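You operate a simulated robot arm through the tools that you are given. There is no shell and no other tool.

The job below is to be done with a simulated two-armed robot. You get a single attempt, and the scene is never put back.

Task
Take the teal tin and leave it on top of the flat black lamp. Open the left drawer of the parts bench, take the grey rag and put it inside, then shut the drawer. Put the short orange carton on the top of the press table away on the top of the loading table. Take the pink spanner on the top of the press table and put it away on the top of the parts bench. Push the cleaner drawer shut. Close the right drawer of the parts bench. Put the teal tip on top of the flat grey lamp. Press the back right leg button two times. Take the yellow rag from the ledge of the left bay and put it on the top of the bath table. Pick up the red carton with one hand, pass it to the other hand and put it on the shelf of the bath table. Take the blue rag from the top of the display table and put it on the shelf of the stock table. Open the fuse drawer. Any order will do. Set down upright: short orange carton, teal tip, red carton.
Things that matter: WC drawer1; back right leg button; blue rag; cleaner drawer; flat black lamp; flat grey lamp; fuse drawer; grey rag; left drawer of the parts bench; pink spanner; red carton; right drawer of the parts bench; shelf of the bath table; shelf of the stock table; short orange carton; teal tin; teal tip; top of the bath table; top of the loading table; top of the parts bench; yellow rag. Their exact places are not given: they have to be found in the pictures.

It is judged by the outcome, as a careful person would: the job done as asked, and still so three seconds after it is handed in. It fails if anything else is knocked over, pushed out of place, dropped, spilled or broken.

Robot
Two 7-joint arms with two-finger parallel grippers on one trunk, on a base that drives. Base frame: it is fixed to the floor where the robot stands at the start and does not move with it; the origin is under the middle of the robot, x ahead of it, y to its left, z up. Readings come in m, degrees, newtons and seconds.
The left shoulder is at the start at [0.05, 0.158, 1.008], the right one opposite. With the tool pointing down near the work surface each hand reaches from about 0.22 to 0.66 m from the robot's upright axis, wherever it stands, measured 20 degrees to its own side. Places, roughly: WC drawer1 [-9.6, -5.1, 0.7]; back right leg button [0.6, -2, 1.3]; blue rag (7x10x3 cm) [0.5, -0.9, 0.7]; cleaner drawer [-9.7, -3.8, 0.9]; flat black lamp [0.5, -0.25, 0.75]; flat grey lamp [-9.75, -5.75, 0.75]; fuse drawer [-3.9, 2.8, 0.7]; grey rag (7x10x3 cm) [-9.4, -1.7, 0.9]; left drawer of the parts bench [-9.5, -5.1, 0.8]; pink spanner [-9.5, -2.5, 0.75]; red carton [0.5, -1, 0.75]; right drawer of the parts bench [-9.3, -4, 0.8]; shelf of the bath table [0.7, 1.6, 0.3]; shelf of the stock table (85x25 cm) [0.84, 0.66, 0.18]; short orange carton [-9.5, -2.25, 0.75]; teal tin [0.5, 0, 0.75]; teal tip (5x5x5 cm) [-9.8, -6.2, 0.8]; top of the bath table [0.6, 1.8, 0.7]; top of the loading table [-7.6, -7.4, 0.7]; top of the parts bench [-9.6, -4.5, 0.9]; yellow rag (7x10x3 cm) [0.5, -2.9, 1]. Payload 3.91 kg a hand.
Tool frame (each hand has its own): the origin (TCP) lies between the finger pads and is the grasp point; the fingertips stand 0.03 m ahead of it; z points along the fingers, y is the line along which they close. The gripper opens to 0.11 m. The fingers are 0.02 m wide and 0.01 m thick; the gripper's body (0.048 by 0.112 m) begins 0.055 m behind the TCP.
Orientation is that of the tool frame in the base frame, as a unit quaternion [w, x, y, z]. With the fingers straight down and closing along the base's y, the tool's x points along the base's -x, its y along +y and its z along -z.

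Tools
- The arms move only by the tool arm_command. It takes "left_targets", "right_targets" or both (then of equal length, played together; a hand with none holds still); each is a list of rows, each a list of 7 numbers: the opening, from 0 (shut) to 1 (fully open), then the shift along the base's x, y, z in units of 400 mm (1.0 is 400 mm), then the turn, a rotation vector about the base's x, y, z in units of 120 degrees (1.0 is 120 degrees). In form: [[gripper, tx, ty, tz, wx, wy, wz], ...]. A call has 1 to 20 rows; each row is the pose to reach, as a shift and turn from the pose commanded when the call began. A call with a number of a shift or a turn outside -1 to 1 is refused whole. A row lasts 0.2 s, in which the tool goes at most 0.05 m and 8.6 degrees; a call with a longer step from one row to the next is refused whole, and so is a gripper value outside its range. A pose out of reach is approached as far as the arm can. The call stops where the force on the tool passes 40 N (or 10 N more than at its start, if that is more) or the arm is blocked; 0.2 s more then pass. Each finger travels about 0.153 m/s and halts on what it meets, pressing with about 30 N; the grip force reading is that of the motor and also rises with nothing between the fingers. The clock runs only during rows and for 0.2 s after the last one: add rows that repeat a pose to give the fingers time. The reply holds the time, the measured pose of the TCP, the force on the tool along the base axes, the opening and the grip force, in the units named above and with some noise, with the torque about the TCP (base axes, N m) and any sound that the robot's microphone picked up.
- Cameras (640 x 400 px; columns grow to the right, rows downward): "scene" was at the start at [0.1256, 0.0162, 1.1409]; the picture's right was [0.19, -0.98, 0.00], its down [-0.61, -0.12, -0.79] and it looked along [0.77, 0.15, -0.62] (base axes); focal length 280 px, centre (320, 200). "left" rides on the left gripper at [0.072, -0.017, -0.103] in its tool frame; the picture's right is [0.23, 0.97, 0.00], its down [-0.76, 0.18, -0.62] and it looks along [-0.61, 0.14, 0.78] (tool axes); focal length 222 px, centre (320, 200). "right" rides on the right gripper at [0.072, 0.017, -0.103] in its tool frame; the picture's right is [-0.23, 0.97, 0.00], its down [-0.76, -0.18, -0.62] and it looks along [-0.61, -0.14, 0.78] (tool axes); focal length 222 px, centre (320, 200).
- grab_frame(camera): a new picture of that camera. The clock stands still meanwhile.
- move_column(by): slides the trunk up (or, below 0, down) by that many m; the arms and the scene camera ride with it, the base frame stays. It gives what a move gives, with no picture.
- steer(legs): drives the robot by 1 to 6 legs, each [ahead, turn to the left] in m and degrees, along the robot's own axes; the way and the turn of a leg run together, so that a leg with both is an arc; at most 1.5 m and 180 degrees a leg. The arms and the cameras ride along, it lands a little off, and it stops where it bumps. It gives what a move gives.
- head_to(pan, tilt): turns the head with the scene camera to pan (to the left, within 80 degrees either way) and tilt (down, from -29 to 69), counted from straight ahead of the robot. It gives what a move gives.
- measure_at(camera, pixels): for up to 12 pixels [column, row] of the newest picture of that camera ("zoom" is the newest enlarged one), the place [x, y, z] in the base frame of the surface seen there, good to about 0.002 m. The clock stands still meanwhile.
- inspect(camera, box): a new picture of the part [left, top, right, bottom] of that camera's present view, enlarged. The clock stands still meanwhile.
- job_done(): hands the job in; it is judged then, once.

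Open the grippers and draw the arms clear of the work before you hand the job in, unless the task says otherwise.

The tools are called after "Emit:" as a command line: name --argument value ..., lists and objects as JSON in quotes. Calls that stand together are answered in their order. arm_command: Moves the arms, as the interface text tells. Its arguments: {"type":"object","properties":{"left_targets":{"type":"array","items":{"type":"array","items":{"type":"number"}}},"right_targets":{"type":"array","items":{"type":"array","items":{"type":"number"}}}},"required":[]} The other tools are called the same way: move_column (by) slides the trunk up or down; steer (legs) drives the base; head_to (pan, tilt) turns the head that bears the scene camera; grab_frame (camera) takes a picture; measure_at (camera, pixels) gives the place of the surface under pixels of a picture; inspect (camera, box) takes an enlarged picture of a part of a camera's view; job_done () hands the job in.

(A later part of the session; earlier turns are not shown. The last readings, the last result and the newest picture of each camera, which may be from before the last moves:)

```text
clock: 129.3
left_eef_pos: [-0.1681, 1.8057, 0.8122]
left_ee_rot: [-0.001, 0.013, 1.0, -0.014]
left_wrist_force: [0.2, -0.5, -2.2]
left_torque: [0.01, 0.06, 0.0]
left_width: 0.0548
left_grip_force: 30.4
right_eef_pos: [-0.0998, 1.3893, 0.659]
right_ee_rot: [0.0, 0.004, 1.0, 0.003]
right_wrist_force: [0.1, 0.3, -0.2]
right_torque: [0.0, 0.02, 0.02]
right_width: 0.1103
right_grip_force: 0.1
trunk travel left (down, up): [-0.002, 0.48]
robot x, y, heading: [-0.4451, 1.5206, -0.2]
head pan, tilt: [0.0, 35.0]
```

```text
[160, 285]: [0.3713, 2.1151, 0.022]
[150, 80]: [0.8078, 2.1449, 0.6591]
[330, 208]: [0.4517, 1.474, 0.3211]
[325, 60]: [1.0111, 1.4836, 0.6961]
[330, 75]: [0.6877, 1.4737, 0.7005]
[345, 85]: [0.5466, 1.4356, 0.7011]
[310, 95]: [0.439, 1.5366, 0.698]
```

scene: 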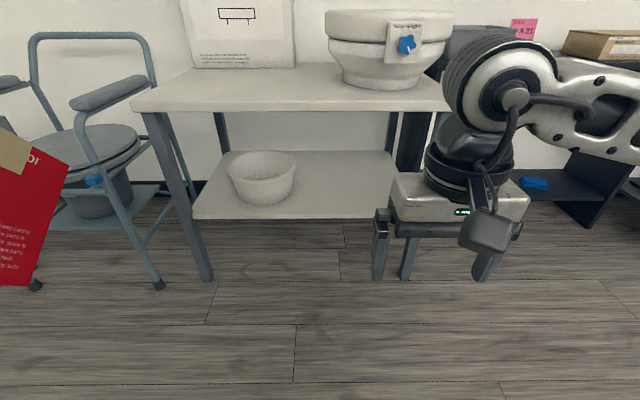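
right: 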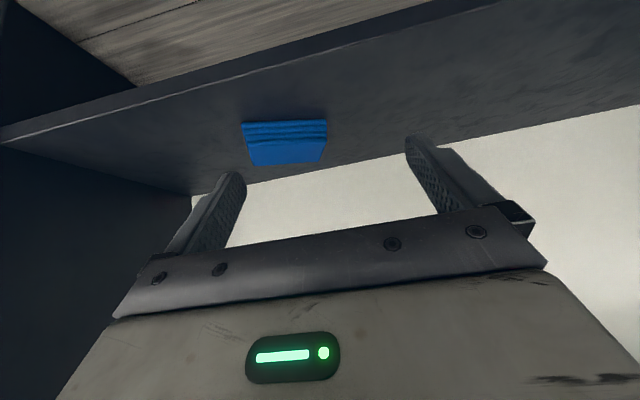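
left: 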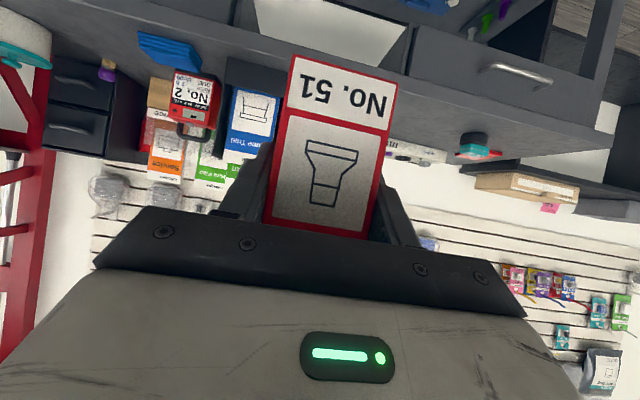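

Shelf z 0.32, front x 0.42; the pot takes y 1.61–1.86. I'll put the carton at y≈1.45. I drive to y≈1.25 and unfold the left hand in front of the table.

Emit:
steer --legs '[[0, -90], [0.27, 0], [0, 90]]'

Emit:
arm_command --left_targets '[[0.3, 0.055, -0.02, -0.09, 0.0007, -0.0458, 0.0018], [0.3, 0.11, -0.04, -0.18, 0.0014, -0.0915, 0.0036], [0.3, 0.165, -0.06, -0.27, 0.002, -0.1373, 0.0054], [0.3, 0.22, -0.09, -0.36, 0.0027, -0.1831, 0.0072], [0.3, 0.275, -0.11, -0.45, 0.0034, -0.2289, 0.009], [0.3, 0.33, -0.13, -0.54, 0.0041, -0.2746, 0.0109], [0.3, 0.385, -0.16, -0.63, 0.0048, -0.3204, 0.0127], [0.3, 0.44, -0.18, -0.72, 0.0054, -0.3662, 0.0145], [0.3, 0.495, -0.2, -0.81, 0.0061, -0.4119, 0.0163], [0.3, 0.55, -0.225, -0.9, 0.0068, -0.4577, 0.0181], [0.3, 0.55, -0.225, -0.9, 0.0068, -0.4577, 0.0181]]'

Emit:
head_to --pan 15 --tilt 40

Emit:
grab_frame --camera "scene"

Emit:
grab_frame --camera "left"

```text
clock: 138.8
left_eef_pos: [-0.176, 1.544, 0.8104]
left_ee_rot: [0.0, 0.001, 1.0, -0.014]
left_wrist_force: [0.5, -0.5, -2.9]
left_torque: [-0.01, 0.04, 0.02]
left_width: 0.0545
left_grip_force: 29.5
right_eef_pos: [-0.0985, 1.1288, 0.6585]
right_ee_rot: [0.0, -0.007, 1.0, 0.002]
right_wrist_force: [0.2, 0.3, 1.4]
right_torque: [-0.02, -0.02, 0.0]
right_width: 0.1101
right_grip_force: 0.1
trunk travel left (down, up): [-0.002, 0.48]
robot x, y, heading: [-0.4519, 1.2532, 0.7]
head pan, tilt: [0.0, 35.0]
```

```text
clock: 141.2
left_eef_pos: [0.0349, 1.4811, 0.4948]
left_ee_rot: [0.461, -0.011, 0.887, -0.004]
left_wrist_force: [0.0, -0.3, -1.4]
left_torque: [0.0, 0.11, -0.02]
left_width: 0.0548
left_grip_force: 30.7
left hand out of reach, approached as far as the arm can: row 9, 10, 11
right_eef_pos: [-0.0982, 1.1284, 0.6582]
right_ee_rot: [0.0, -0.007, 1.0, 0.003]
right_wrist_force: [0.4, 0.4, 0.1]
right_torque: [0.0, 0.01, -0.03]
right_width: 0.1101
right_grip_force: 0.0
trunk travel left (down, up): [-0.002, 0.48]
robot x, y, heading: [-0.4488, 1.2532, 0.9]
head pan, tilt: [0.0, 35.0]
```

```text
clock: 142.0
left_eef_pos: [0.0341, 1.4802, 0.4951]
left_ee_rot: [0.462, -0.011, 0.887, -0.005]
left_wrist_force: [0.5, 0.5, -1.4]
left_torque: [0.0, 0.06, 0.02]
left_width: 0.0548
left_grip_force: 30.2
right_eef_pos: [-0.0994, 1.1288, 0.6566]
right_ee_rot: [-0.001, -0.008, 1.0, 0.003]
right_wrist_force: [0.3, 0.1, -0.2]
right_torque: [0.02, 0.0, -0.02]
right_width: 0.1102
right_grip_force: 0.1
trunk travel left (down, up): [-0.002, 0.48]
robot x, y, heading: [-0.4497, 1.2515, 0.7]
head pan, tilt: [15.0, 40.0]
```

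```text
taken
```

scene: 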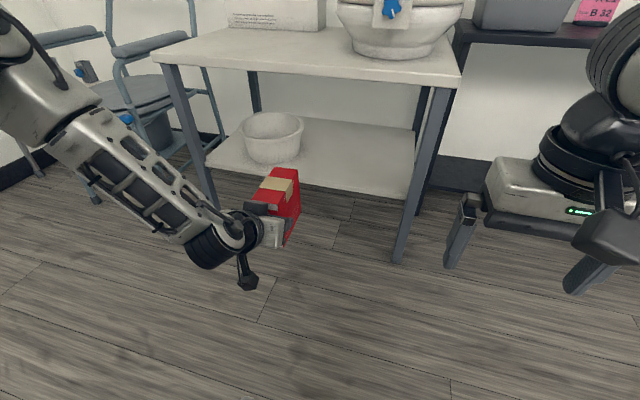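

```text
taken
```

left: 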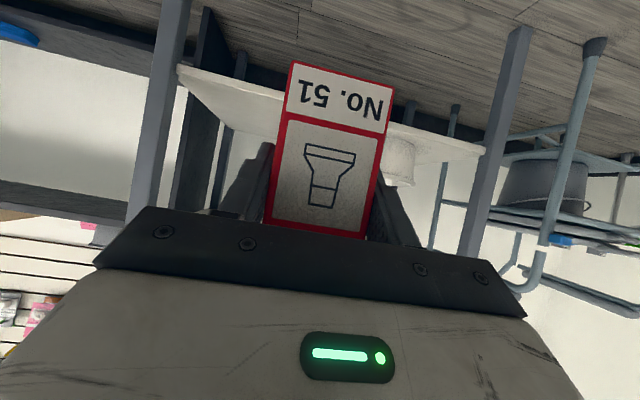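

The left hand hit a limit at z 0.495. I probe whether it can go lower when a bit further out and turned inward.

Emit:
arm_command --left_targets '[[0.3, 0.05, 0, -0.05, 0, 0, 0], [0.3, 0.1, 0, -0.1, 0, 0, 0], [0.3, 0.15, 0, -0.15, 0, 0, 0], [0.3, 0.2, 0, -0.2, 0, 0, 0], [0.3, 0.2, 0, -0.29, 0, 0, 0], [0.3, 0.2, 0, -0.29, 0, 0, 0]]'

```text
clock: 143.4
left_eef_pos: [0.0737, 1.5226, 0.4826]
left_ee_rot: [0.462, -0.01, 0.887, -0.005]
left_wrist_force: [0.2, 0.0, -0.9]
left_torque: [-0.04, 0.11, 0.04]
left_width: 0.0549
left_grip_force: 29.7
left hand out of reach, approached as far as the arm can: row 1, 2, 3, 4, 5, 6
right_eef_pos: [-0.0989, 1.129, 0.6584]
right_ee_rot: [0.0, -0.007, 1.0, 0.002]
right_wrist_force: [0.3, -0.7, 0.3]
right_torque: [-0.02, -0.05, 0.0]
right_width: 0.11
right_grip_force: 0.0
trunk travel left (down, up): [-0.002, 0.48]
robot x, y, heading: [-0.4474, 1.2536, 0.8]
head pan, tilt: [15.0, 40.0]
```

It drifts outward, so the limit is the sideways wrist bend. I yaw the hand 35° inward and try to lower again.

Emit:
arm_command --left_targets '[[0.3, 0, -0.02, 0, 0, 0, -0.06], [0.3, 0, -0.04, 0, 0, 0, -0.12], [0.3, 0, -0.06, 0, 0, 0, -0.18], [0.3, 0, -0.08, 0, 0, 0, -0.24], [0.3, 0, -0.1, 0, 0, 0, -0.3], [0.3, 0, -0.1, -0.1, 0, 0, -0.3], [0.3, 0, -0.1, -0.2, 0, 0, -0.3], [0.3, 0, -0.1, -0.25, 0, 0, -0.3], [0.3, 0, -0.1, -0.25, 0, 0, -0.3]]'

Emit:
grab_frame --camera "scene"

```text
clock: 145.4
left_eef_pos: [0.0413, 1.4898, 0.4657]
left_ee_rot: [0.437, 0.263, 0.848, -0.146]
left_wrist_force: [-0.1, 0.1, -1.9]
left_torque: [0.05, 0.05, -0.03]
left_width: 0.0548
left_grip_force: 30.1
left hand out of reach, approached as far as the arm can: row 5, 6, 7, 8, 9
right_eef_pos: [-0.0982, 1.1286, 0.659]
right_ee_rot: [0.0, -0.006, 1.0, 0.002]
right_wrist_force: [-0.2, 0.4, 0.3]
right_torque: [-0.02, -0.01, -0.05]
right_width: 0.1098
right_grip_force: 0.0
trunk travel left (down, up): [-0.002, 0.48]
robot x, y, heading: [-0.4476, 1.2529, 0.7]
head pan, tilt: [15.0, 40.0]
```

```text
taken
```

scene: 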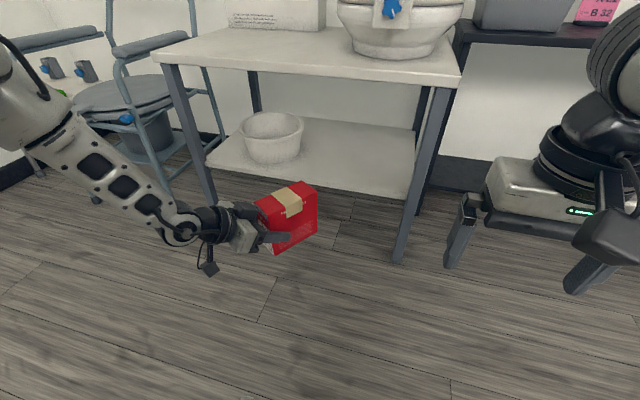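

It reached 0.466. I test tilting the tool 12° nose-down more (the carton would lean slightly and settle upright on release) and lowering to z≈0.40.

Emit:
arm_command --left_targets '[[0.3, 0, 0, -0.03, 0.0285, 0.041, 0], [0.3, 0, 0, -0.08, 0.057, 0.082, 0], [0.3, 0, 0, -0.13, 0.057, 0.082, 0], [0.3, 0, 0, -0.17, 0.057, 0.082, 0], [0.3, 0, 0, -0.17, 0.057, 0.082, 0]]'

```text
clock: 146.6
left_eef_pos: [0.0277, 1.4984, 0.4373]
left_ee_rot: [0.347, 0.275, 0.889, -0.117]
left_wrist_force: [-0.1, -0.6, -1.9]
left_torque: [0.03, 0.08, -0.06]
left_width: 0.055
left_grip_force: 30.2
left hand out of reach, approached as far as the arm can: row 2, 3, 4, 5
right_eef_pos: [-0.0988, 1.1289, 0.658]
right_ee_rot: [-0.001, -0.007, 1.0, 0.003]
right_wrist_force: [-0.6, 0.3, 0.3]
right_torque: [0.0, 0.04, 0.04]
right_width: 0.1101
right_grip_force: 0.0
trunk travel left (down, up): [-0.002, 0.48]
robot x, y, heading: [-0.4506, 1.2506, 0.9]
head pan, tilt: [15.0, 40.0]
```

Still limited. The right hand got low when its hand was nearer the middle (0.13 m off the axis), so I mirror that: yaw straight, y offset 0.13, then lower.

Emit:
arm_command --left_targets '[[0.3, 0.03, -0.054, 0.05, -0.0045, -0.02, 0.058], [0.3, 0.06, -0.108, 0.1, -0.009, -0.04, 0.1156], [0.3, 0.09, -0.162, 0.15, -0.0134, -0.06, 0.1734], [0.3, 0.12, -0.216, 0.15, -0.0178, -0.079, 0.2312], [0.3, 0.153, -0.27, 0.15, -0.0223, -0.099, 0.289], [0.3, 0.153, -0.27, 0.1, -0.0223, -0.099, 0.289], [0.3, 0.153, -0.27, 0.04, -0.0223, -0.099, 0.289], [0.3, 0.153, -0.27, -0.02, -0.0223, -0.099, 0.289], [0.3, 0.153, -0.27, -0.08, -0.0223, -0.099, 0.289], [0.3, 0.153, -0.27, -0.13, -0.0223, -0.099, 0.289], [0.3, 0.153, -0.27, -0.13, -0.0223, -0.099, 0.289]]'

Emit:
grab_frame --camera "scene"

```text
clock: 149.0
left_eef_pos: [0.0536, 1.4681, 0.5072]
left_ee_rot: [0.46, 0.002, 0.888, -0.002]
left_wrist_force: [0.0, 0.0, -2.1]
left_torque: [0.0, 0.1, 0.04]
left_width: 0.0548
left_grip_force: 30.0
left hand out of reach, approached as far as the arm can: row 3, 4, 5, 6, 7, 8, 9, 10, 11
right_eef_pos: [-0.1, 1.1297, 0.6575]
right_ee_rot: [0.0, -0.007, 1.0, 0.003]
right_wrist_force: [-0.7, -0.3, -1.0]
right_torque: [0.04, 0.0, 0.0]
right_width: 0.11
right_grip_force: 0.0
trunk travel left (down, up): [-0.002, 0.48]
robot x, y, heading: [-0.4502, 1.2529, 0.7]
head pan, tilt: [15.0, 40.0]
```

```text
taken
```

scene: 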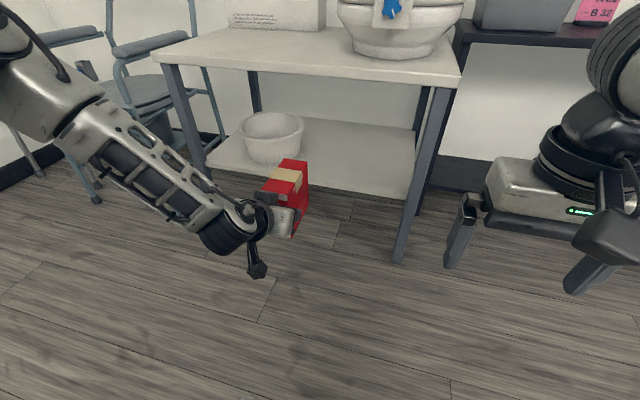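

Stuck again. I test whether with the tool pitched 55° down the left hand can get to z≈0.40 nearer the middle.

Emit:
arm_command --left_targets '[[0.3, 0, -0.02, 0.0, 0, 0.056, 0], [0.3, 0, -0.04, 0, 0, 0.111, 0], [0.3, 0.03, -0.08, 0, 0, 0.167, 0], [0.3, 0.06, -0.12, 0, 0, 0.167, 0], [0.3, 0.1, -0.15, -0.06, 0, 0.167, 0], [0.3, 0.1, -0.15, -0.14, 0, 0.167, 0], [0.3, 0.1, -0.15, -0.2, 0, 0.167, 0], [0.3, 0.1, -0.15, -0.27, 0, 0.167, 0], [0.3, 0.1, -0.15, -0.27, 0, 0.167, 0]]'

```text
clock: 151.0
left_eef_pos: [0.0538, 1.4652, 0.4836]
left_ee_rot: [0.299, 0.002, 0.954, -0.002]
left_wrist_force: [-0.4, 1.0, -2.5]
left_torque: [-0.01, 0.11, 0.02]
left_width: 0.0546
left_grip_force: 29.7
left hand out of reach, approached as far as the arm can: row 3, 4, 5, 6, 7, 8, 9
right_eef_pos: [-0.0991, 1.1289, 0.6575]
right_ee_rot: [0.0, -0.006, 1.0, 0.003]
right_wrist_force: [0.1, 0.0, 0.2]
right_torque: [-0.01, 0.01, -0.01]
right_width: 0.1103
right_grip_force: 0.1
trunk travel left (down, up): [-0.002, 0.48]
robot x, y, heading: [-0.449, 1.2456, 0.9]
head pan, tilt: [15.0, 40.0]
```

The left arm seems caught in a poor elbow configuration. I bring it back to its neutral tool-down pose, then try the mirror of the right arm's earlier path.

Emit:
arm_command --left_targets '[[0.3, -0.05, 0.005, 0.09, 0, 0.036, 0], [0.3, -0.1, 0.01, 0.18, 0, 0.072, 0], [0.3, -0.16, 0.015, 0.27, 0, 0.108, 0], [0.3, -0.22, 0.02, 0.36, 0, 0.145, 0], [0.3, -0.27, 0.03, 0.45, 0, 0.181, 0], [0.3, -0.33, 0.04, 0.53, 0, 0.218, 0], [0.3, -0.38, 0.045, 0.6, 0, 0.254, 0], [0.3, -0.43, 0.05, 0.665, 0, 0.29, 0], [0.3, -0.43, 0.05, 0.665, 0, 0.29, 0]]'

Emit:
grab_frame --camera "scene"

```text
clock: 153.0
left_eef_pos: [-0.1181, 1.4848, 0.7487]
left_ee_rot: [0.0, 0.001, 1.0, -0.002]
left_wrist_force: [0.7, -0.5, -1.4]
left_torque: [0.03, 0.02, 0.02]
left_width: 0.0547
left_grip_force: 30.0
right_eef_pos: [-0.0989, 1.1287, 0.6575]
right_ee_rot: [0.0, -0.008, 1.0, 0.002]
right_wrist_force: [-1.0, 0.3, -0.3]
right_torque: [0.04, -0.03, 0.0]
right_width: 0.11
right_grip_force: 0.0
trunk travel left (down, up): [-0.002, 0.48]
robot x, y, heading: [-0.4506, 1.2492, 1.0]
head pan, tilt: [15.0, 40.0]
```

```text
taken
```

scene: 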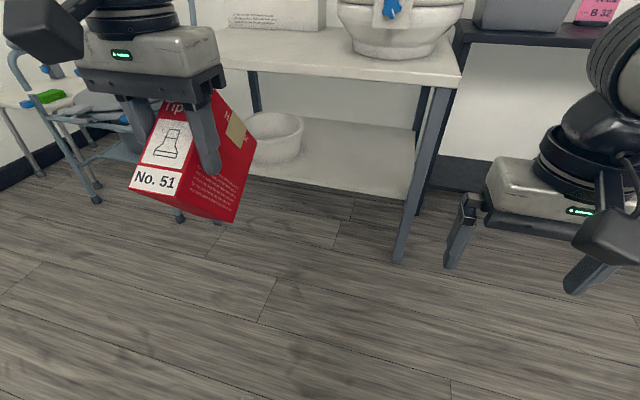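

Now the mirrored path: move out and inward with 50° pitch, then down.

Emit:
arm_command --left_targets '[[0.3, 0.079, -0.042, -0.058, 0, -0.0555, 0], [0.3, 0.158, -0.083, -0.117, 0, -0.111, 0], [0.3, 0.237, -0.125, -0.175, 0, -0.1667, 0], [0.3, 0.317, -0.167, -0.233, 0, -0.222, 0], [0.3, 0.396, -0.208, -0.292, 0, -0.2777, 0], [0.3, 0.475, -0.25, -0.35, 0, -0.3333, 0], [0.3, 0.475, -0.25, -0.45, 0, -0.3333, 0], [0.3, 0.475, -0.25, -0.55, 0, -0.3333, 0], [0.3, 0.475, -0.25, -0.65, 0, -0.3333, 0], [0.3, 0.475, -0.25, -0.75, 0, -0.3333, 0], [0.3, 0.475, -0.25, -0.85, 0, -0.3333, 0], [0.3, 0.475, -0.25, -0.85, 0, -0.3333, 0]]'

Emit:
grab_frame --camera "scene"

```text
clock: 155.6
left_eef_pos: [0.04, 1.4496, 0.4918]
left_ee_rot: [0.342, 0.001, 0.94, -0.002]
left_wrist_force: [0.3, -0.4, -1.6]
left_torque: [0.02, 0.06, 0.01]
left_width: 0.0548
left_grip_force: 29.7
left hand out of reach, approached as far as the arm can: row 7, 8, 9, 10, 11, 12
right_eef_pos: [-0.0983, 1.1288, 0.6573]
right_ee_rot: [0.0, -0.007, 1.0, 0.003]
right_wrist_force: [-0.1, -0.7, -0.3]
right_torque: [0.01, -0.04, 0.02]
right_width: 0.11
right_grip_force: 0.0
trunk travel left (down, up): [-0.002, 0.48]
robot x, y, heading: [-0.4533, 1.2538, 1.1]
head pan, tilt: [15.0, 40.0]
```

```text
taken
```

scene: 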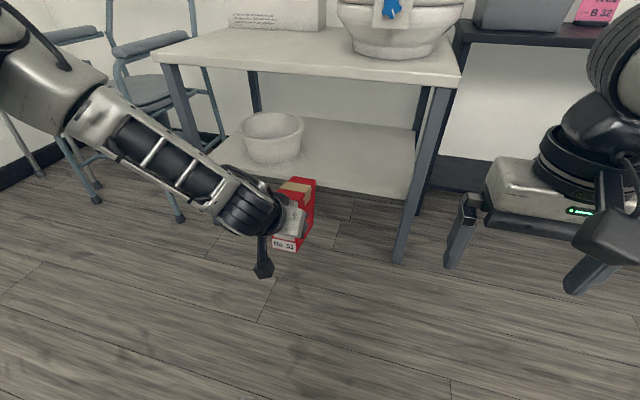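

I measure the left forearm and elbow to understand the limit.

Emit:
measure_at --camera "scene" --pixels '[[100, 130], [60, 80], [20, 60], [170, 170], [250, 215], [285, 215], [263, 270], [300, 190]]'

Emit:
head_to --pan 50 --tilt 40

Emit:
grab_frame --camera "scene"

```text
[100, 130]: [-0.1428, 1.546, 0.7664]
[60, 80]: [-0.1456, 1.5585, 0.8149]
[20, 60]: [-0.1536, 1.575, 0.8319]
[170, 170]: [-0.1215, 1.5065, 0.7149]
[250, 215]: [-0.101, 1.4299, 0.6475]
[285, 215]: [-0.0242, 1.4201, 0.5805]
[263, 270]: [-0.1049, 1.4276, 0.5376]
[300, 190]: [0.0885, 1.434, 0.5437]
```

```text
clock: 156.6
left_eef_pos: [0.0389, 1.4496, 0.4926]
left_ee_rot: [0.342, 0.002, 0.94, -0.003]
left_wrist_force: [-0.1, -0.8, -2.6]
left_torque: [0.0, 0.09, 0.01]
left_width: 0.055
left_grip_force: 29.6
right_eef_pos: [-0.0993, 1.1286, 0.658]
right_ee_rot: [0.001, -0.007, 1.0, 0.003]
right_wrist_force: [0.2, -0.1, -0.3]
right_torque: [-0.01, 0.03, -0.01]
right_width: 0.1102
right_grip_force: 0.0
trunk travel left (down, up): [-0.002, 0.48]
robot x, y, heading: [-0.4505, 1.2517, 0.9]
head pan, tilt: [50.0, 40.0]
```

```text
taken
```

scene: 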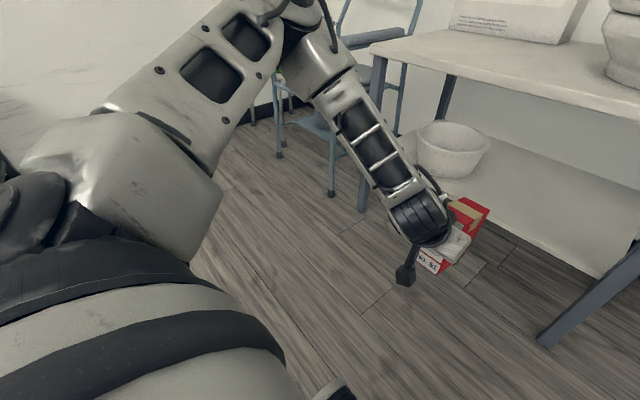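

The left elbow is high (z≈0.83), unlike the right arm's. I return to tool-down, lower with the tool vertical first, and only then pitch up.

Emit:
arm_command --left_targets '[[0.3, -0.02, 0.02, 0.06, 0, 0.0667, 0], [0.3, -0.04, 0.04, 0.12, 0, 0.1333, 0], [0.3, -0.06, 0.06, 0.16, 0, 0.2, 0], [0.3, -0.06, 0.08, 0.16, 0, 0.2667, 0], [0.3, -0.06, 0.1, 0.16, 0, 0.3333, 0], [0.3, -0.06, 0.1, 0.06, 0, 0.3333, 0], [0.3, -0.06, 0.1, -0.04, 0, 0.3333, 0], [0.3, -0.06, 0.1, -0.14, 0, 0.3333, 0], [0.3, -0.06, 0.1, -0.24, 0, 0.3333, 0], [0.3, -0.06, 0.1, -0.34, 0, 0.3333, 0], [0.3, -0.06, 0.1, -0.34, 0, 0.3333, 0]]'

Emit:
grab_frame --camera "scene"

```text
clock: 159.0
left_eef_pos: [-0.0277, 1.5254, 0.4248]
left_ee_rot: [0.0, 0.0, 1.0, -0.002]
left_wrist_force: [-1.1, 0.0, -2.1]
left_torque: [0.01, 0.05, 0.0]
left_width: 0.0547
left_grip_force: 30.2
left hand out of reach, approached as far as the arm can: row 7, 8, 9, 10, 11
right_eef_pos: [-0.0976, 1.1288, 0.6579]
right_ee_rot: [0.0, -0.007, 1.0, 0.003]
right_wrist_force: [0.4, 0.2, -0.7]
right_torque: [0.0, -0.02, 0.05]
right_width: 0.1101
right_grip_force: 0.1
trunk travel left (down, up): [-0.002, 0.48]
robot x, y, heading: [-0.4489, 1.2526, 0.6]
head pan, tilt: [50.0, 40.0]
```

```text
taken
```

scene: 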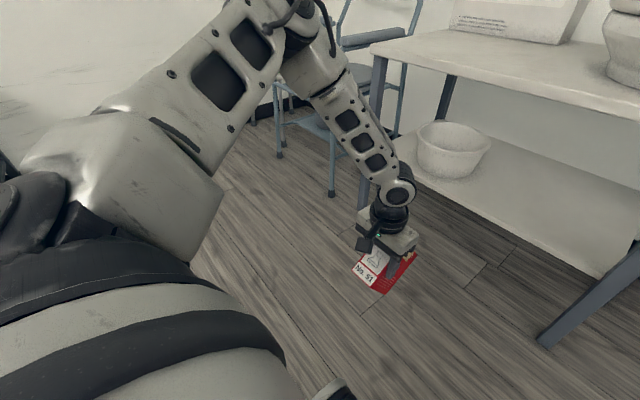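

The upper arm stays raised. I back up for room and try to unfold the left arm forward, then lower it nearly straight, so the elbow drops.

Emit:
steer --legs '[[-0.3, 0]]'

Emit:
arm_command --left_targets '[[0.3, 0.04, 0, 0.1, 0, -0.0655, 0], [0.3, 0.08, 0, 0.2, 0, -0.131, 0], [0.3, 0.14, 0, 0.3, 0, -0.1965, 0], [0.3, 0.2, 0, 0.4, 0, -0.262, 0], [0.3, 0.26, 0, 0.5, 0, -0.3275, 0], [0.3, 0.35, 0, 0.56, 0, -0.393, 0], [0.3, 0.45, 0, 0.6, 0, -0.458, 0], [0.3, 0.55, 0, 0.6, 0, -0.458, 0], [0.3, 0.65, 0, 0.6, 0, -0.458, 0], [0.3, 0.75, 0, 0.6, 0, -0.458, 0], [0.3, 0.85, 0, 0.6, 0, -0.458, 0], [0.3, 0.85, 0, 0.6, 0, -0.458, 0]]'

Emit:
grab_frame --camera "scene"

```text
clock: 161.1
left_eef_pos: [-0.3235, 1.5171, 0.4241]
left_ee_rot: [0.0, 0.008, 1.0, -0.002]
left_wrist_force: [-0.7, -0.1, -1.2]
left_torque: [-0.02, 0.04, -0.02]
left_width: 0.0548
left_grip_force: 30.2
right_eef_pos: [-0.4001, 1.1214, 0.6578]
right_ee_rot: [0.0, -0.001, 1.0, 0.003]
right_wrist_force: [1.1, -0.3, -0.3]
right_torque: [-0.02, -0.02, 0.03]
right_width: 0.1101
right_grip_force: 0.1
trunk travel left (down, up): [-0.002, 0.48]
robot x, y, heading: [-0.7482, 1.2493, 0.3]
head pan, tilt: [50.0, 40.0]
```

```text
clock: 163.7
left_eef_pos: [-0.0364, 1.5336, 0.6792]
left_ee_rot: [0.462, 0.006, 0.887, 0.002]
left_wrist_force: [-0.2, 0.5, -1.3]
left_torque: [-0.04, 0.11, -0.02]
left_width: 0.0549
left_grip_force: 30.0
left hand out of reach, approached as far as the arm can: row 10, 11, 12
right_eef_pos: [-0.3997, 1.1224, 0.6579]
right_ee_rot: [0.0, -0.001, 1.0, 0.003]
right_wrist_force: [-0.1, 0.4, 0.3]
right_torque: [0.05, -0.04, -0.01]
right_width: 0.1097
right_grip_force: 0.0
trunk travel left (down, up): [-0.002, 0.48]
robot x, y, heading: [-0.7497, 1.2461, 0.1]
head pan, tilt: [50.0, 40.0]
```

```text
taken
```

scene: 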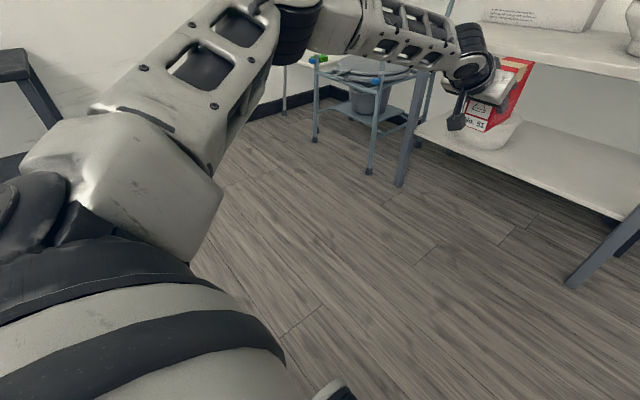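

Reaches rel x 0.71. Now I try lowering from this stretched pose.

Emit:
arm_command --left_targets '[[0.3, -0.02, -0.02, -0.1, 0, 0, 0], [0.3, -0.05, -0.04, -0.2, 0, 0, 0], [0.3, -0.08, -0.06, -0.3, 0, 0, 0], [0.3, -0.12, -0.08, -0.4, 0, 0, 0], [0.3, -0.16, -0.1, -0.5, 0, 0, 0], [0.3, -0.2, -0.12, -0.6, 0, 0, 0], [0.3, -0.24, -0.14, -0.7, 0, 0, 0], [0.3, -0.24, -0.14, -0.7, 0, 0, 0]]'

Emit:
grab_frame --camera "scene"

```text
clock: 165.5
left_eef_pos: [-0.1784, 1.5243, 0.4983]
left_ee_rot: [0.461, 0.007, 0.887, 0.001]
left_wrist_force: [-0.2, 0.0, -1.5]
left_torque: [-0.04, 0.08, 0.01]
left_width: 0.0547
left_grip_force: 30.0
left hand out of reach, approached as far as the arm can: row 1, 2, 3, 4, 5, 6, 7, 8
right_eef_pos: [-0.3994, 1.1223, 0.6576]
right_ee_rot: [0.0, -0.001, 1.0, 0.002]
right_wrist_force: [0.0, -0.2, 0.3]
right_torque: [-0.01, 0.03, -0.01]
right_width: 0.1098
right_grip_force: 0.0
trunk travel left (down, up): [-0.002, 0.48]
robot x, y, heading: [-0.7506, 1.2511, 0.2]
head pan, tilt: [50.0, 40.0]
```

```text
taken
```

scene: 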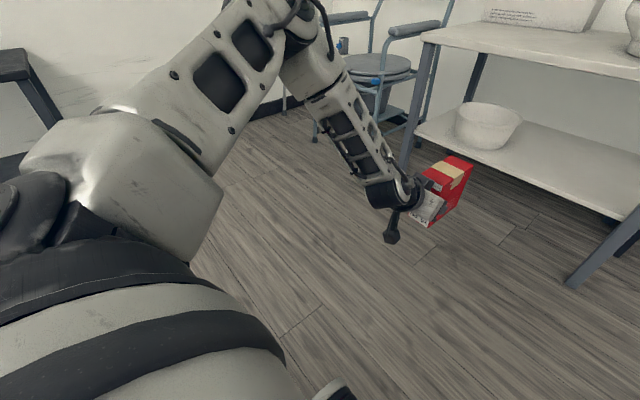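

I compare with the right arm's shape.

Emit:
head_to --pan -50 --tilt 40

Emit:
grab_frame --camera "scene"

```text
clock: 167.2
left_eef_pos: [-0.1777, 1.522, 0.4975]
left_ee_rot: [0.462, 0.006, 0.887, 0.002]
left_wrist_force: [-0.6, 1.1, -1.5]
left_torque: [-0.02, 0.1, -0.02]
left_width: 0.0549
left_grip_force: 30.2
right_eef_pos: [-0.3998, 1.1222, 0.6578]
right_ee_rot: [0.0, -0.001, 1.0, 0.002]
right_wrist_force: [-0.3, 0.1, 0.0]
right_torque: [0.0, -0.03, -0.01]
right_width: 0.1101
right_grip_force: 0.1
trunk travel left (down, up): [-0.002, 0.48]
robot x, y, heading: [-0.7494, 1.251, -0.1]
head pan, tilt: [-50.0, 40.0]
```

```text
taken
```

scene: 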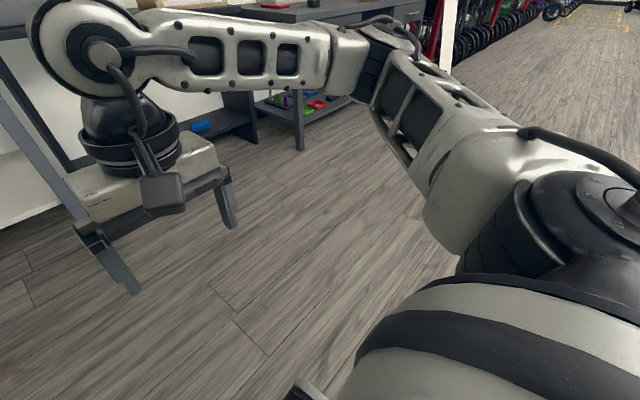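

The right arm's elbow swivels outward-low. I clear the right hand aside and move the left hand far inward with tool down, to swivel its elbow similarly.

Emit:
arm_command --right_targets '[[1, 0, -0.11, 0, 0, 0, 0], [1, 0, -0.22, 0, 0, 0, 0], [1, 0, -0.33, 0, 0, 0, 0], [1, 0, -0.44, 0, 0, 0, 0], [1, 0, -0.55, 0, 0, 0, 0], [1, 0, -0.6, 0, 0, 0, 0]]'

Emit:
arm_command --left_targets '[[0.3, -0.053, -0.068, 0.07, 0, 0.0458, 0], [0.3, -0.106, -0.136, 0.141, 0, 0.0917, 0], [0.3, -0.159, -0.204, 0.211, 0, 0.1375, 0], [0.3, -0.212, -0.272, 0.282, 0, 0.1833, 0], [0.3, -0.265, -0.34, 0.352, 0, 0.229, 0], [0.3, -0.318, -0.408, 0.423, 0, 0.275, 0], [0.3, -0.371, -0.476, 0.493, 0, 0.3208, 0], [0.3, -0.424, -0.544, 0.564, 0, 0.3667, 0], [0.3, -0.477, -0.612, 0.634, 0, 0.4125, 0], [0.3, -0.53, -0.68, 0.705, 0, 0.4583, 0], [0.3, -0.53, -0.78, 0.705, 0, 0.4583, 0], [0.3, -0.53, -0.83, 0.705, 0, 0.4583, 0]]'

Emit:
head_to --pan 50 --tilt 40

Emit:
grab_frame --camera "scene"

```text
clock: 168.6
left_eef_pos: [-0.1785, 1.5227, 0.4991]
left_ee_rot: [0.462, 0.007, 0.887, 0.001]
left_wrist_force: [-0.4, 0.3, -1.8]
left_torque: [0.04, 0.08, 0.01]
left_width: 0.0547
left_grip_force: 29.7
right_eef_pos: [-0.4004, 0.8803, 0.6596]
right_ee_rot: [0.0, -0.002, 1.0, 0.003]
right_wrist_force: [0.3, -0.4, -0.2]
right_torque: [0.0, -0.05, 0.02]
right_width: 0.1102
right_grip_force: 0.0
trunk travel left (down, up): [-0.002, 0.48]
robot x, y, heading: [-0.7508, 1.2483, 0.1]
head pan, tilt: [-50.0, 40.0]
```

```text
clock: 171.2
left_eef_pos: [-0.3881, 1.3499, 0.7646]
left_ee_rot: [0.0, 0.007, 1.0, -0.003]
left_wrist_force: [-0.3, 0.2, -3.0]
left_torque: [-0.01, 0.04, 0.01]
left_width: 0.0545
left_grip_force: 30.1
left hand out of reach, approached as far as the arm can: row 7, 8, 9, 10, 11, 12
right_eef_pos: [-0.401, 0.8818, 0.6597]
right_ee_rot: [-0.001, 0.0, 1.0, 0.002]
right_wrist_force: [0.1, -0.9, -0.1]
right_torque: [0.01, -0.02, 0.04]
right_width: 0.1098
right_grip_force: 0.1
trunk travel left (down, up): [-0.002, 0.48]
robot x, y, heading: [-0.7477, 1.2477, 0.2]
head pan, tilt: [-50.0, 40.0]
```

```text
clock: 173.0
left_eef_pos: [-0.3885, 1.3505, 0.7653]
left_ee_rot: [0.0, 0.006, 1.0, -0.003]
left_wrist_force: [-1.0, -0.2, -2.1]
left_torque: [-0.02, 0.05, 0.0]
left_width: 0.0547
left_grip_force: 30.4
right_eef_pos: [-0.4003, 0.8815, 0.6595]
right_ee_rot: [0.0, -0.001, 1.0, 0.002]
right_wrist_force: [0.0, 0.4, -0.2]
right_torque: [0.02, 0.01, 0.01]
right_width: 0.1099
right_grip_force: 0.0
trunk travel left (down, up): [-0.002, 0.48]
robot x, y, heading: [-0.7513, 1.249, 0.2]
head pan, tilt: [50.0, 40.0]
```

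```text
taken
```

scene: 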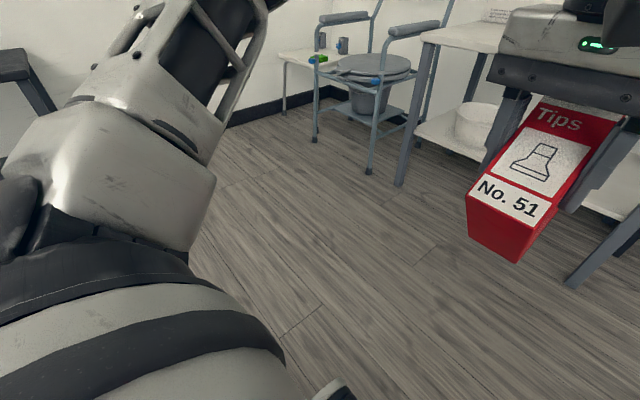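

The left arm started in an elbow-up shape. I try turning the left hand to point to the right (yaw −90°) while moving outward, which should push its elbow out.

Emit:
arm_command --left_targets '[[0.3, 0, 0.058, 0.007, -0.03, -0.03, -0.052], [0.3, 0, 0.115, 0.014, -0.06, -0.06, -0.104], [0.3, 0, 0.173, 0.021, -0.09, -0.09, -0.156], [0.3, 0, 0.231, 0.028, -0.12, -0.12, -0.207], [0.3, 0, 0.289, 0.035, -0.15, -0.15, -0.259], [0.3, 0, 0.346, 0.042, -0.18, -0.18, -0.311], [0.3, 0, 0.404, 0.049, -0.21, -0.21, -0.363], [0.3, 0, 0.462, 0.056, -0.24, -0.24, -0.415], [0.3, 0, 0.519, 0.063, -0.27, -0.27, -0.467], [0.3, 0, 0.577, 0.07, -0.3, -0.3, -0.519], [0.3, 0, 0.635, 0.077, -0.33, -0.33, -0.571], [0.3, 0, 0.692, 0.084, -0.36, -0.36, -0.622], [0.3, 0, 0.75, 0.09, -0.389, -0.389, -0.674], [0.3, 0, 0.75, 0.09, -0.389, -0.389, -0.674]]'

Emit:
grab_frame --camera "scene"

```text
clock: 176.0
left_eef_pos: [-0.3907, 1.6468, 0.8026]
left_ee_rot: [0.354, 0.617, 0.608, -0.352]
left_wrist_force: [0.0, 0.1, -3.0]
left_torque: [0.11, 0.04, 0.02]
left_width: 0.0544
left_grip_force: 30.5
right_eef_pos: [-0.4003, 0.8813, 0.6587]
right_ee_rot: [0.0, -0.002, 1.0, 0.002]
right_wrist_force: [0.6, 0.3, -0.5]
right_torque: [0.01, 0.06, -0.03]
right_width: 0.1101
right_grip_force: 0.0
trunk travel left (down, up): [-0.002, 0.48]
robot x, y, heading: [-0.7551, 1.2528, -0.2]
head pan, tilt: [50.0, 40.0]
```

```text
taken
```

scene: 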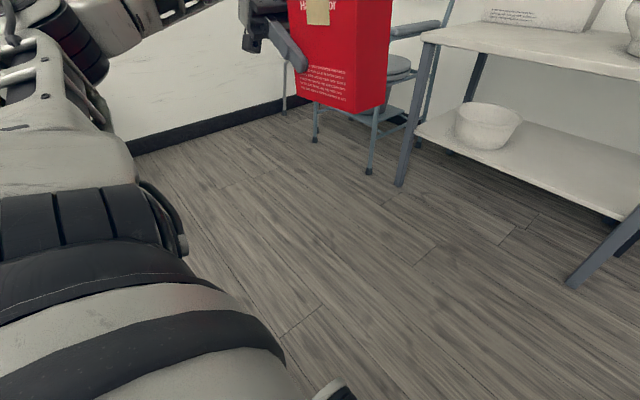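

The elbow swung outward. Now I try lowering in this pose.

Emit:
arm_command --left_targets '[[0.3, 0.02, 0, -0.1, 0, 0, 0], [0.3, 0.04, 0, -0.2, 0, 0, 0], [0.3, 0.06, 0, -0.3, 0, 0, 0], [0.3, 0.08, 0, -0.4, 0, 0, 0], [0.3, 0.1, 0, -0.5, 0, 0, 0], [0.3, 0.12, 0, -0.6, 0, 0, 0], [0.3, 0.14, 0, -0.7, 0, 0, 0], [0.3, 0.16, 0, -0.8, 0, 0, 0], [0.3, 0.18, 0, -0.9, 0, 0, 0], [0.3, 0.18, 0, -0.9, 0, 0, 0]]'

Emit:
grab_frame --camera "scene"

```text
clock: 178.2
left_eef_pos: [-0.3924, 1.63, 0.5177]
left_ee_rot: [0.353, 0.617, 0.609, -0.351]
left_wrist_force: [-0.7, -0.2, -1.8]
left_torque: [0.09, 0.0, 0.0]
left_width: 0.0545
left_grip_force: 29.9
left hand out of reach, approached as far as the arm can: row 6, 7, 8, 9, 10
right_eef_pos: [-0.3993, 0.8818, 0.6589]
right_ee_rot: [0.0, 0.0, 1.0, 0.003]
right_wrist_force: [-0.7, -0.2, -0.6]
right_torque: [0.0, 0.01, -0.02]
right_width: 0.11
right_grip_force: 0.2
trunk travel left (down, up): [-0.002, 0.48]
robot x, y, heading: [-0.7482, 1.2495, 0.0]
head pan, tilt: [50.0, 40.0]
```

```text
taken
```

scene: 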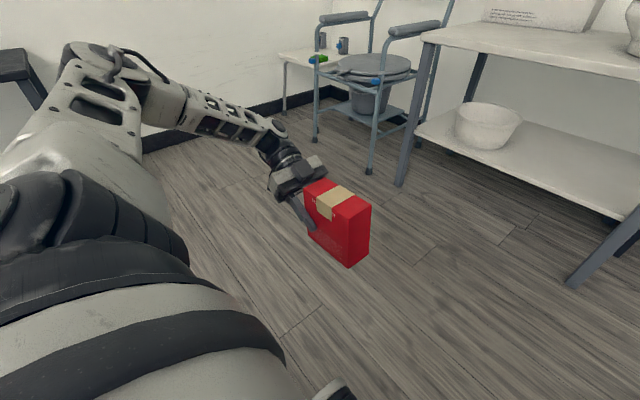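

Elbow is out and lower now. I swing the hand's yaw back by 50° while reaching forward, then lower.

Emit:
arm_command --left_targets '[[0.3, 0.05, -0.02, 0.02, 0, 0, 0.07], [0.3, 0.1, -0.04, 0.02, 0, 0, 0.14], [0.3, 0.15, -0.06, 0.02, 0, 0, 0.21], [0.3, 0.2, -0.08, 0.02, 0, 0, 0.28], [0.3, 0.25, -0.1, 0.02, 0, 0, 0.35], [0.3, 0.3, -0.12, 0.0, 0, 0, 0.42], [0.3, 0.3, -0.12, -0.08, 0, 0, 0.42], [0.3, 0.3, -0.12, -0.16, 0, 0, 0.42], [0.3, 0.3, -0.12, -0.24, 0, 0, 0.42], [0.3, 0.3, -0.12, -0.3, 0, 0, 0.42], [0.3, 0.3, -0.12, -0.3, 0, 0, 0.42]]'

Emit:
grab_frame --camera "scene"

```text
clock: 180.6
left_eef_pos: [-0.3251, 1.5901, 0.5021]
left_ee_rot: [0.471, 0.299, 0.813, -0.167]
left_wrist_force: [-0.5, 0.3, -2.7]
left_torque: [0.05, 0.08, 0.01]
left_width: 0.0548
left_grip_force: 29.3
left hand out of reach, approached as far as the arm can: row 4, 5, 6, 7, 8, 9, 10, 11
right_eef_pos: [-0.401, 0.8822, 0.6583]
right_ee_rot: [0.0, 0.0, 1.0, 0.002]
right_wrist_force: [0.5, -0.2, 0.1]
right_torque: [0.0, 0.02, 0.03]
right_width: 0.1098
right_grip_force: 0.0
trunk travel left (down, up): [-0.002, 0.48]
robot x, y, heading: [-0.7499, 1.2498, 0.1]
head pan, tilt: [50.0, 40.0]
```

```text
taken
```

scene: 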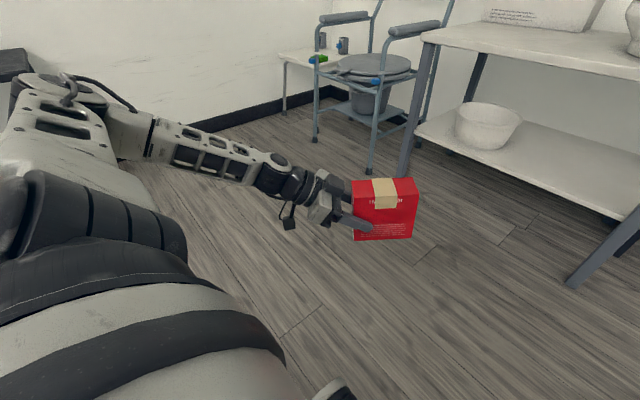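

The elbow is now out and low like the right arm's. I return to tool-down near neutral and then repeat the mirrored descent.

Emit:
arm_command --left_targets '[[0.3, -0.02, -0.025, 0.033, 0.019, 0.053, 0.034], [0.3, -0.04, -0.05, 0.067, 0.038, 0.107, 0.068], [0.3, -0.06, -0.075, 0.1, 0.057, 0.16, 0.102], [0.3, -0.08, -0.1, 0.133, 0.076, 0.213, 0.136], [0.3, -0.1, -0.125, 0.167, 0.094, 0.267, 0.169], [0.3, -0.12, -0.15, 0.2, 0.113, 0.32, 0.203], [0.3, -0.14, -0.175, 0.233, 0.132, 0.373, 0.237], [0.3, -0.16, -0.2, 0.267, 0.151, 0.427, 0.271], [0.3, -0.19, -0.225, 0.3, 0.17, 0.48, 0.305], [0.3, -0.19, -0.225, 0.3, 0.17, 0.48, 0.305]]'

Emit:
grab_frame --camera "scene"

```text
clock: 182.8
left_eef_pos: [-0.3932, 1.4982, 0.6243]
left_ee_rot: [-0.001, 0.0, 1.0, -0.001]
left_wrist_force: [1.2, -0.2, -1.7]
left_torque: [0.0, 0.09, 0.0]
left_width: 0.055
left_grip_force: 30.2
left hand out of reach, approached as far as the arm can: row 1
right_eef_pos: [-0.4005, 0.8813, 0.6597]
right_ee_rot: [0.0, 0.0, 1.0, 0.003]
right_wrist_force: [-0.4, -0.3, 0.1]
right_torque: [-0.02, 0.01, 0.0]
right_width: 0.11
right_grip_force: 0.1
trunk travel left (down, up): [-0.002, 0.48]
robot x, y, heading: [-0.7494, 1.2494, -0.1]
head pan, tilt: [50.0, 40.0]
```

```text
taken
```

scene: 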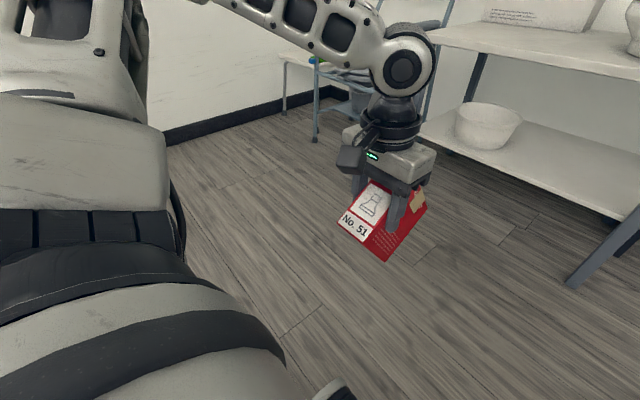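

I repeat the mirrored descent from here.

Emit:
arm_command --left_targets '[[0.3, 0.07, -0.05, 0, 0, -0.0555, 0], [0.3, 0.14, -0.1, 0, 0, -0.111, 0], [0.3, 0.21, -0.15, 0, 0, -0.1667, 0], [0.3, 0.28, -0.2, 0, 0, -0.222, 0], [0.3, 0.35, -0.25, 0, 0, -0.2777, 0], [0.3, 0.42, -0.3, 0, 0, -0.3333, 0], [0.3, 0.45, -0.3, -0.1, 0, -0.3333, 0], [0.3, 0.45, -0.3, -0.2, 0, -0.3333, 0], [0.3, 0.45, -0.3, -0.3, 0, -0.3333, 0], [0.3, 0.45, -0.3, -0.4, 0, -0.3333, 0], [0.3, 0.45, -0.3, -0.5, 0, -0.3333, 0], [0.3, 0.45, -0.3, -0.5, 0, -0.3333, 0]]'

Emit:
grab_frame --camera "scene"

```text
clock: 185.4
left_eef_pos: [-0.2478, 1.4415, 0.4974]
left_ee_rot: [0.342, 0.0, 0.94, -0.002]
left_wrist_force: [0.2, 1.1, -2.2]
left_torque: [0.01, 0.13, 0.01]
left_width: 0.0546
left_grip_force: 29.7
left hand out of reach, approached as far as the arm can: row 7, 8, 9, 10, 11, 12
right_eef_pos: [-0.4009, 0.8823, 0.6589]
right_ee_rot: [0.0, 0.0, 1.0, 0.002]
right_wrist_force: [0.8, -0.2, 0.6]
right_torque: [0.02, -0.02, 0.01]
right_width: 0.1099
right_grip_force: 0.0
trunk travel left (down, up): [-0.002, 0.48]
robot x, y, heading: [-0.7484, 1.2495, 0.2]
head pan, tilt: [50.0, 40.0]
```

```text
taken
```

scene: 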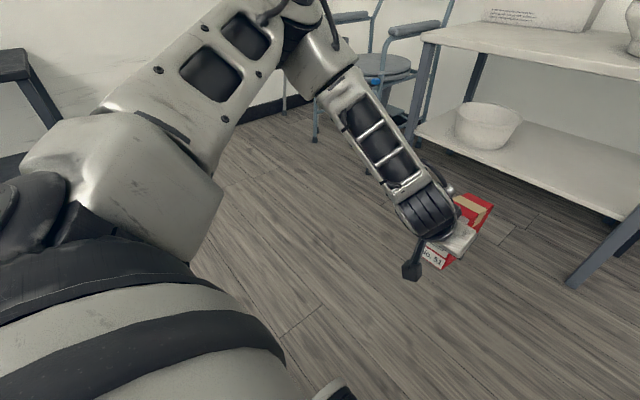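

The left arm can't get low enough with the carton. New plan: set the carton on the free bath-table top, re-pick it from above with the left hand, pass it to the right hand (which can reach low at 50° pitch), and place with the right. First raise the trunk and restore the carton upright.

Emit:
move_column --by 0.248

Emit:
arm_command --left_targets '[[0.3, 0, 0, 0.1, 0, -0.062, 0], [0.3, 0, 0.02, 0.2, 0, -0.125, 0], [0.3, 0, 0.05, 0.3, 0, -0.125, 0], [0.3, 0, 0.05, 0.35, 0, -0.125, 0], [0.3, 0, 0.05, 0.35, 0, -0.125, 0]]'

Emit:
head_to --pan 20 --tilt 25

Emit:
grab_frame --camera "scene"

```text
clock: 188.0
left_eef_pos: [-0.2475, 1.4409, 0.7462]
left_ee_rot: [0.342, -0.001, 0.94, -0.001]
left_wrist_force: [-0.5, -0.3, -2.5]
left_torque: [0.02, 0.08, 0.01]
left_width: 0.0549
left_grip_force: 30.3
right_eef_pos: [-0.4005, 0.8816, 0.9061]
right_ee_rot: [0.0, -0.001, 1.0, 0.002]
right_wrist_force: [1.0, -0.1, 0.2]
right_torque: [0.02, 0.0, -0.04]
right_width: 0.1098
right_grip_force: 0.2
trunk travel left (down, up): [-0.25, 0.232]
robot x, y, heading: [-0.7485, 1.2493, 0.0]
head pan, tilt: [50.0, 40.0]
```

```text
clock: 189.2
left_eef_pos: [-0.247, 1.4614, 0.887]
left_ee_rot: [0.462, 0.0, 0.887, -0.001]
left_wrist_force: [0.2, -0.1, -1.4]
left_torque: [-0.01, 0.12, 0.0]
left_width: 0.0548
left_grip_force: 29.5
right_eef_pos: [-0.3992, 0.8822, 0.9071]
right_ee_rot: [0.0, 0.0, 1.0, 0.003]
right_wrist_force: [0.8, -0.2, 0.4]
right_torque: [0.04, -0.01, -0.04]
right_width: 0.1102
right_grip_force: 0.1
trunk travel left (down, up): [-0.25, 0.232]
robot x, y, heading: [-0.7482, 1.2447, 0.1]
head pan, tilt: [50.0, 40.0]
```

```text
clock: 190.1
left_eef_pos: [-0.2466, 1.4626, 0.8886]
left_ee_rot: [0.461, 0.0, 0.888, -0.001]
left_wrist_force: [0.4, 0.0, -2.6]
left_torque: [0.01, 0.07, -0.01]
left_width: 0.0545
left_grip_force: 30.3
right_eef_pos: [-0.3998, 0.8819, 0.9066]
right_ee_rot: [0.0, 0.0, 1.0, 0.003]
right_wrist_force: [-0.1, 0.2, -0.9]
right_torque: [0.05, 0.02, -0.01]
right_width: 0.1099
right_grip_force: 0.0
trunk travel left (down, up): [-0.25, 0.232]
robot x, y, heading: [-0.7472, 1.2479, 0.0]
head pan, tilt: [20.0, 25.0]
```

```text
taken
```

scene: 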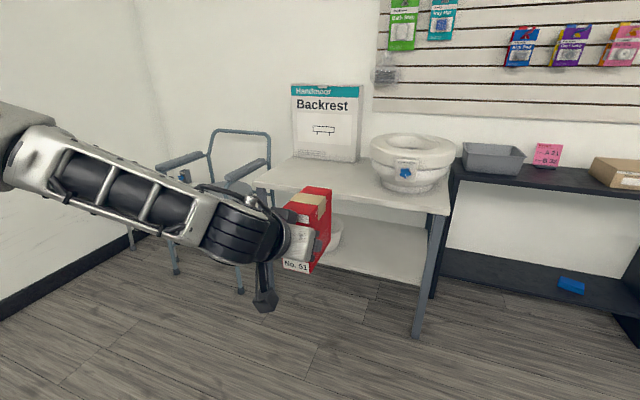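

The carton is upright in the left hand, bottom at 0.83. I drive to the bath table so the carton comes over its free left-middle part.

Emit:
steer --legs '[[0, 18.3], [0.73, 0], [0, -18.3]]'

Emit:
head_to --pan 20 --tilt 45

Emit:
grab_frame --camera "scene"

```text
clock: 196.2
left_eef_pos: [0.4563, 1.6986, 0.8878]
left_ee_rot: [0.462, -0.002, 0.887, 0.0]
left_wrist_force: [0.2, 0.4, -1.2]
left_torque: [0.0, 0.1, 0.02]
left_width: 0.0546
left_grip_force: 29.9
right_eef_pos: [0.3054, 1.1171, 0.9077]
right_ee_rot: [0.0, -0.004, 1.0, 0.002]
right_wrist_force: [0.6, 0.4, -0.3]
right_torque: [-0.01, 0.01, 0.03]
right_width: 0.1102
right_grip_force: 0.1
trunk travel left (down, up): [-0.25, 0.232]
robot x, y, heading: [-0.041, 1.4813, 0.5]
head pan, tilt: [20.0, 25.0]
```

```text
clock: 197.0
left_eef_pos: [0.4565, 1.6989, 0.888]
left_ee_rot: [0.462, -0.002, 0.887, -0.001]
left_wrist_force: [0.2, -0.3, -2.1]
left_torque: [0.01, 0.11, 0.02]
left_width: 0.0548
left_grip_force: 30.3
right_eef_pos: [0.3051, 1.1175, 0.9068]
right_ee_rot: [0.0, -0.003, 1.0, 0.002]
right_wrist_force: [0.2, 0.1, 0.1]
right_torque: [0.0, 0.0, -0.06]
right_width: 0.1099
right_grip_force: 0.1
trunk travel left (down, up): [-0.25, 0.232]
robot x, y, heading: [-0.0425, 1.4832, 0.7]
head pan, tilt: [20.0, 45.0]
```

```text
taken
```

scene: 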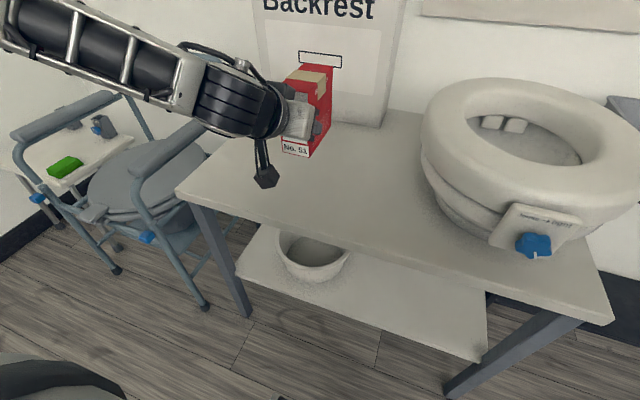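

Over the free area. I lower until it touches.

Emit:
arm_command --left_targets '[[0.3, 0.02, 0, -0.1, 0, 0, 0], [0.3, 0.03, 0, -0.2, 0, 0, 0], [0.3, 0.03, 0, -0.29, 0, 0, 0], [0.3, 0.03, 0, -0.305, 0, 0, 0], [0.3, 0.03, 0, -0.315, 0, 0, 0], [0.3, 0.03, 0, -0.315, 0, 0, 0]]'

Emit:
inspect --camera "scene" --box '[200, 60, 400, 240]'

```text
clock: 198.4
left_eef_pos: [0.4672, 1.6992, 0.7601]
left_ee_rot: [0.462, -0.002, 0.887, 0.0]
left_wrist_force: [0.5, 0.2, -2.2]
left_torque: [0.03, 0.11, -0.03]
left_width: 0.0546
left_grip_force: 30.1
right_eef_pos: [0.3048, 1.1189, 0.9065]
right_ee_rot: [-0.001, -0.004, 1.0, 0.003]
right_wrist_force: [0.8, -0.9, 0.0]
right_torque: [-0.02, 0.03, 0.01]
right_width: 0.11
right_grip_force: 0.0
trunk travel left (down, up): [-0.25, 0.232]
robot x, y, heading: [-0.0469, 1.4829, 0.4]
head pan, tilt: [20.0, 45.0]
```

```text
2.22 times, centred on (300, 150) of scene
```

zoom: 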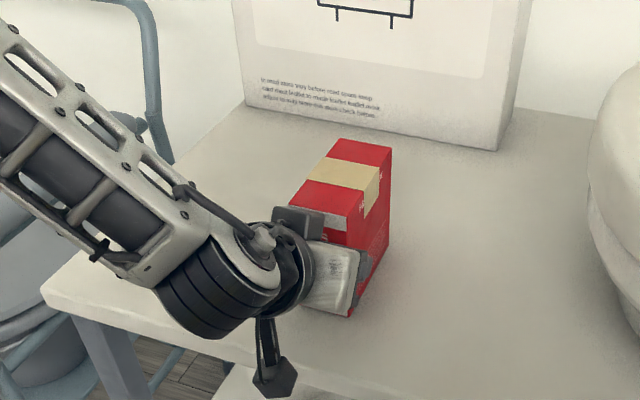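

Not yet in contact; a few more millimetres.

Emit:
arm_command --left_targets '[[0.3, 0, 0, -0.005, 0, 0, 0], [0.3, 0, 0, -0.01, 0, 0, 0], [0.3, 0, 0, -0.01, 0, 0, 0]]'

```text
clock: 199.2
left_eef_pos: [0.4682, 1.6997, 0.7593]
left_ee_rot: [0.464, -0.002, 0.886, -0.001]
left_wrist_force: [-2.4, 0.2, 7.5]
left_torque: [0.16, -0.77, -0.03]
left_width: 0.0544
left_grip_force: 30.0
right_eef_pos: [0.3046, 1.1185, 0.9077]
right_ee_rot: [0.002, -0.004, 1.0, 0.003]
right_wrist_force: [0.1, -0.1, 0.0]
right_torque: [0.01, 0.0, -0.01]
right_width: 0.1102
right_grip_force: 0.1
trunk travel left (down, up): [-0.25, 0.232]
robot x, y, heading: [-0.0459, 1.4885, 0.2]
head pan, tilt: [20.0, 45.0]
```

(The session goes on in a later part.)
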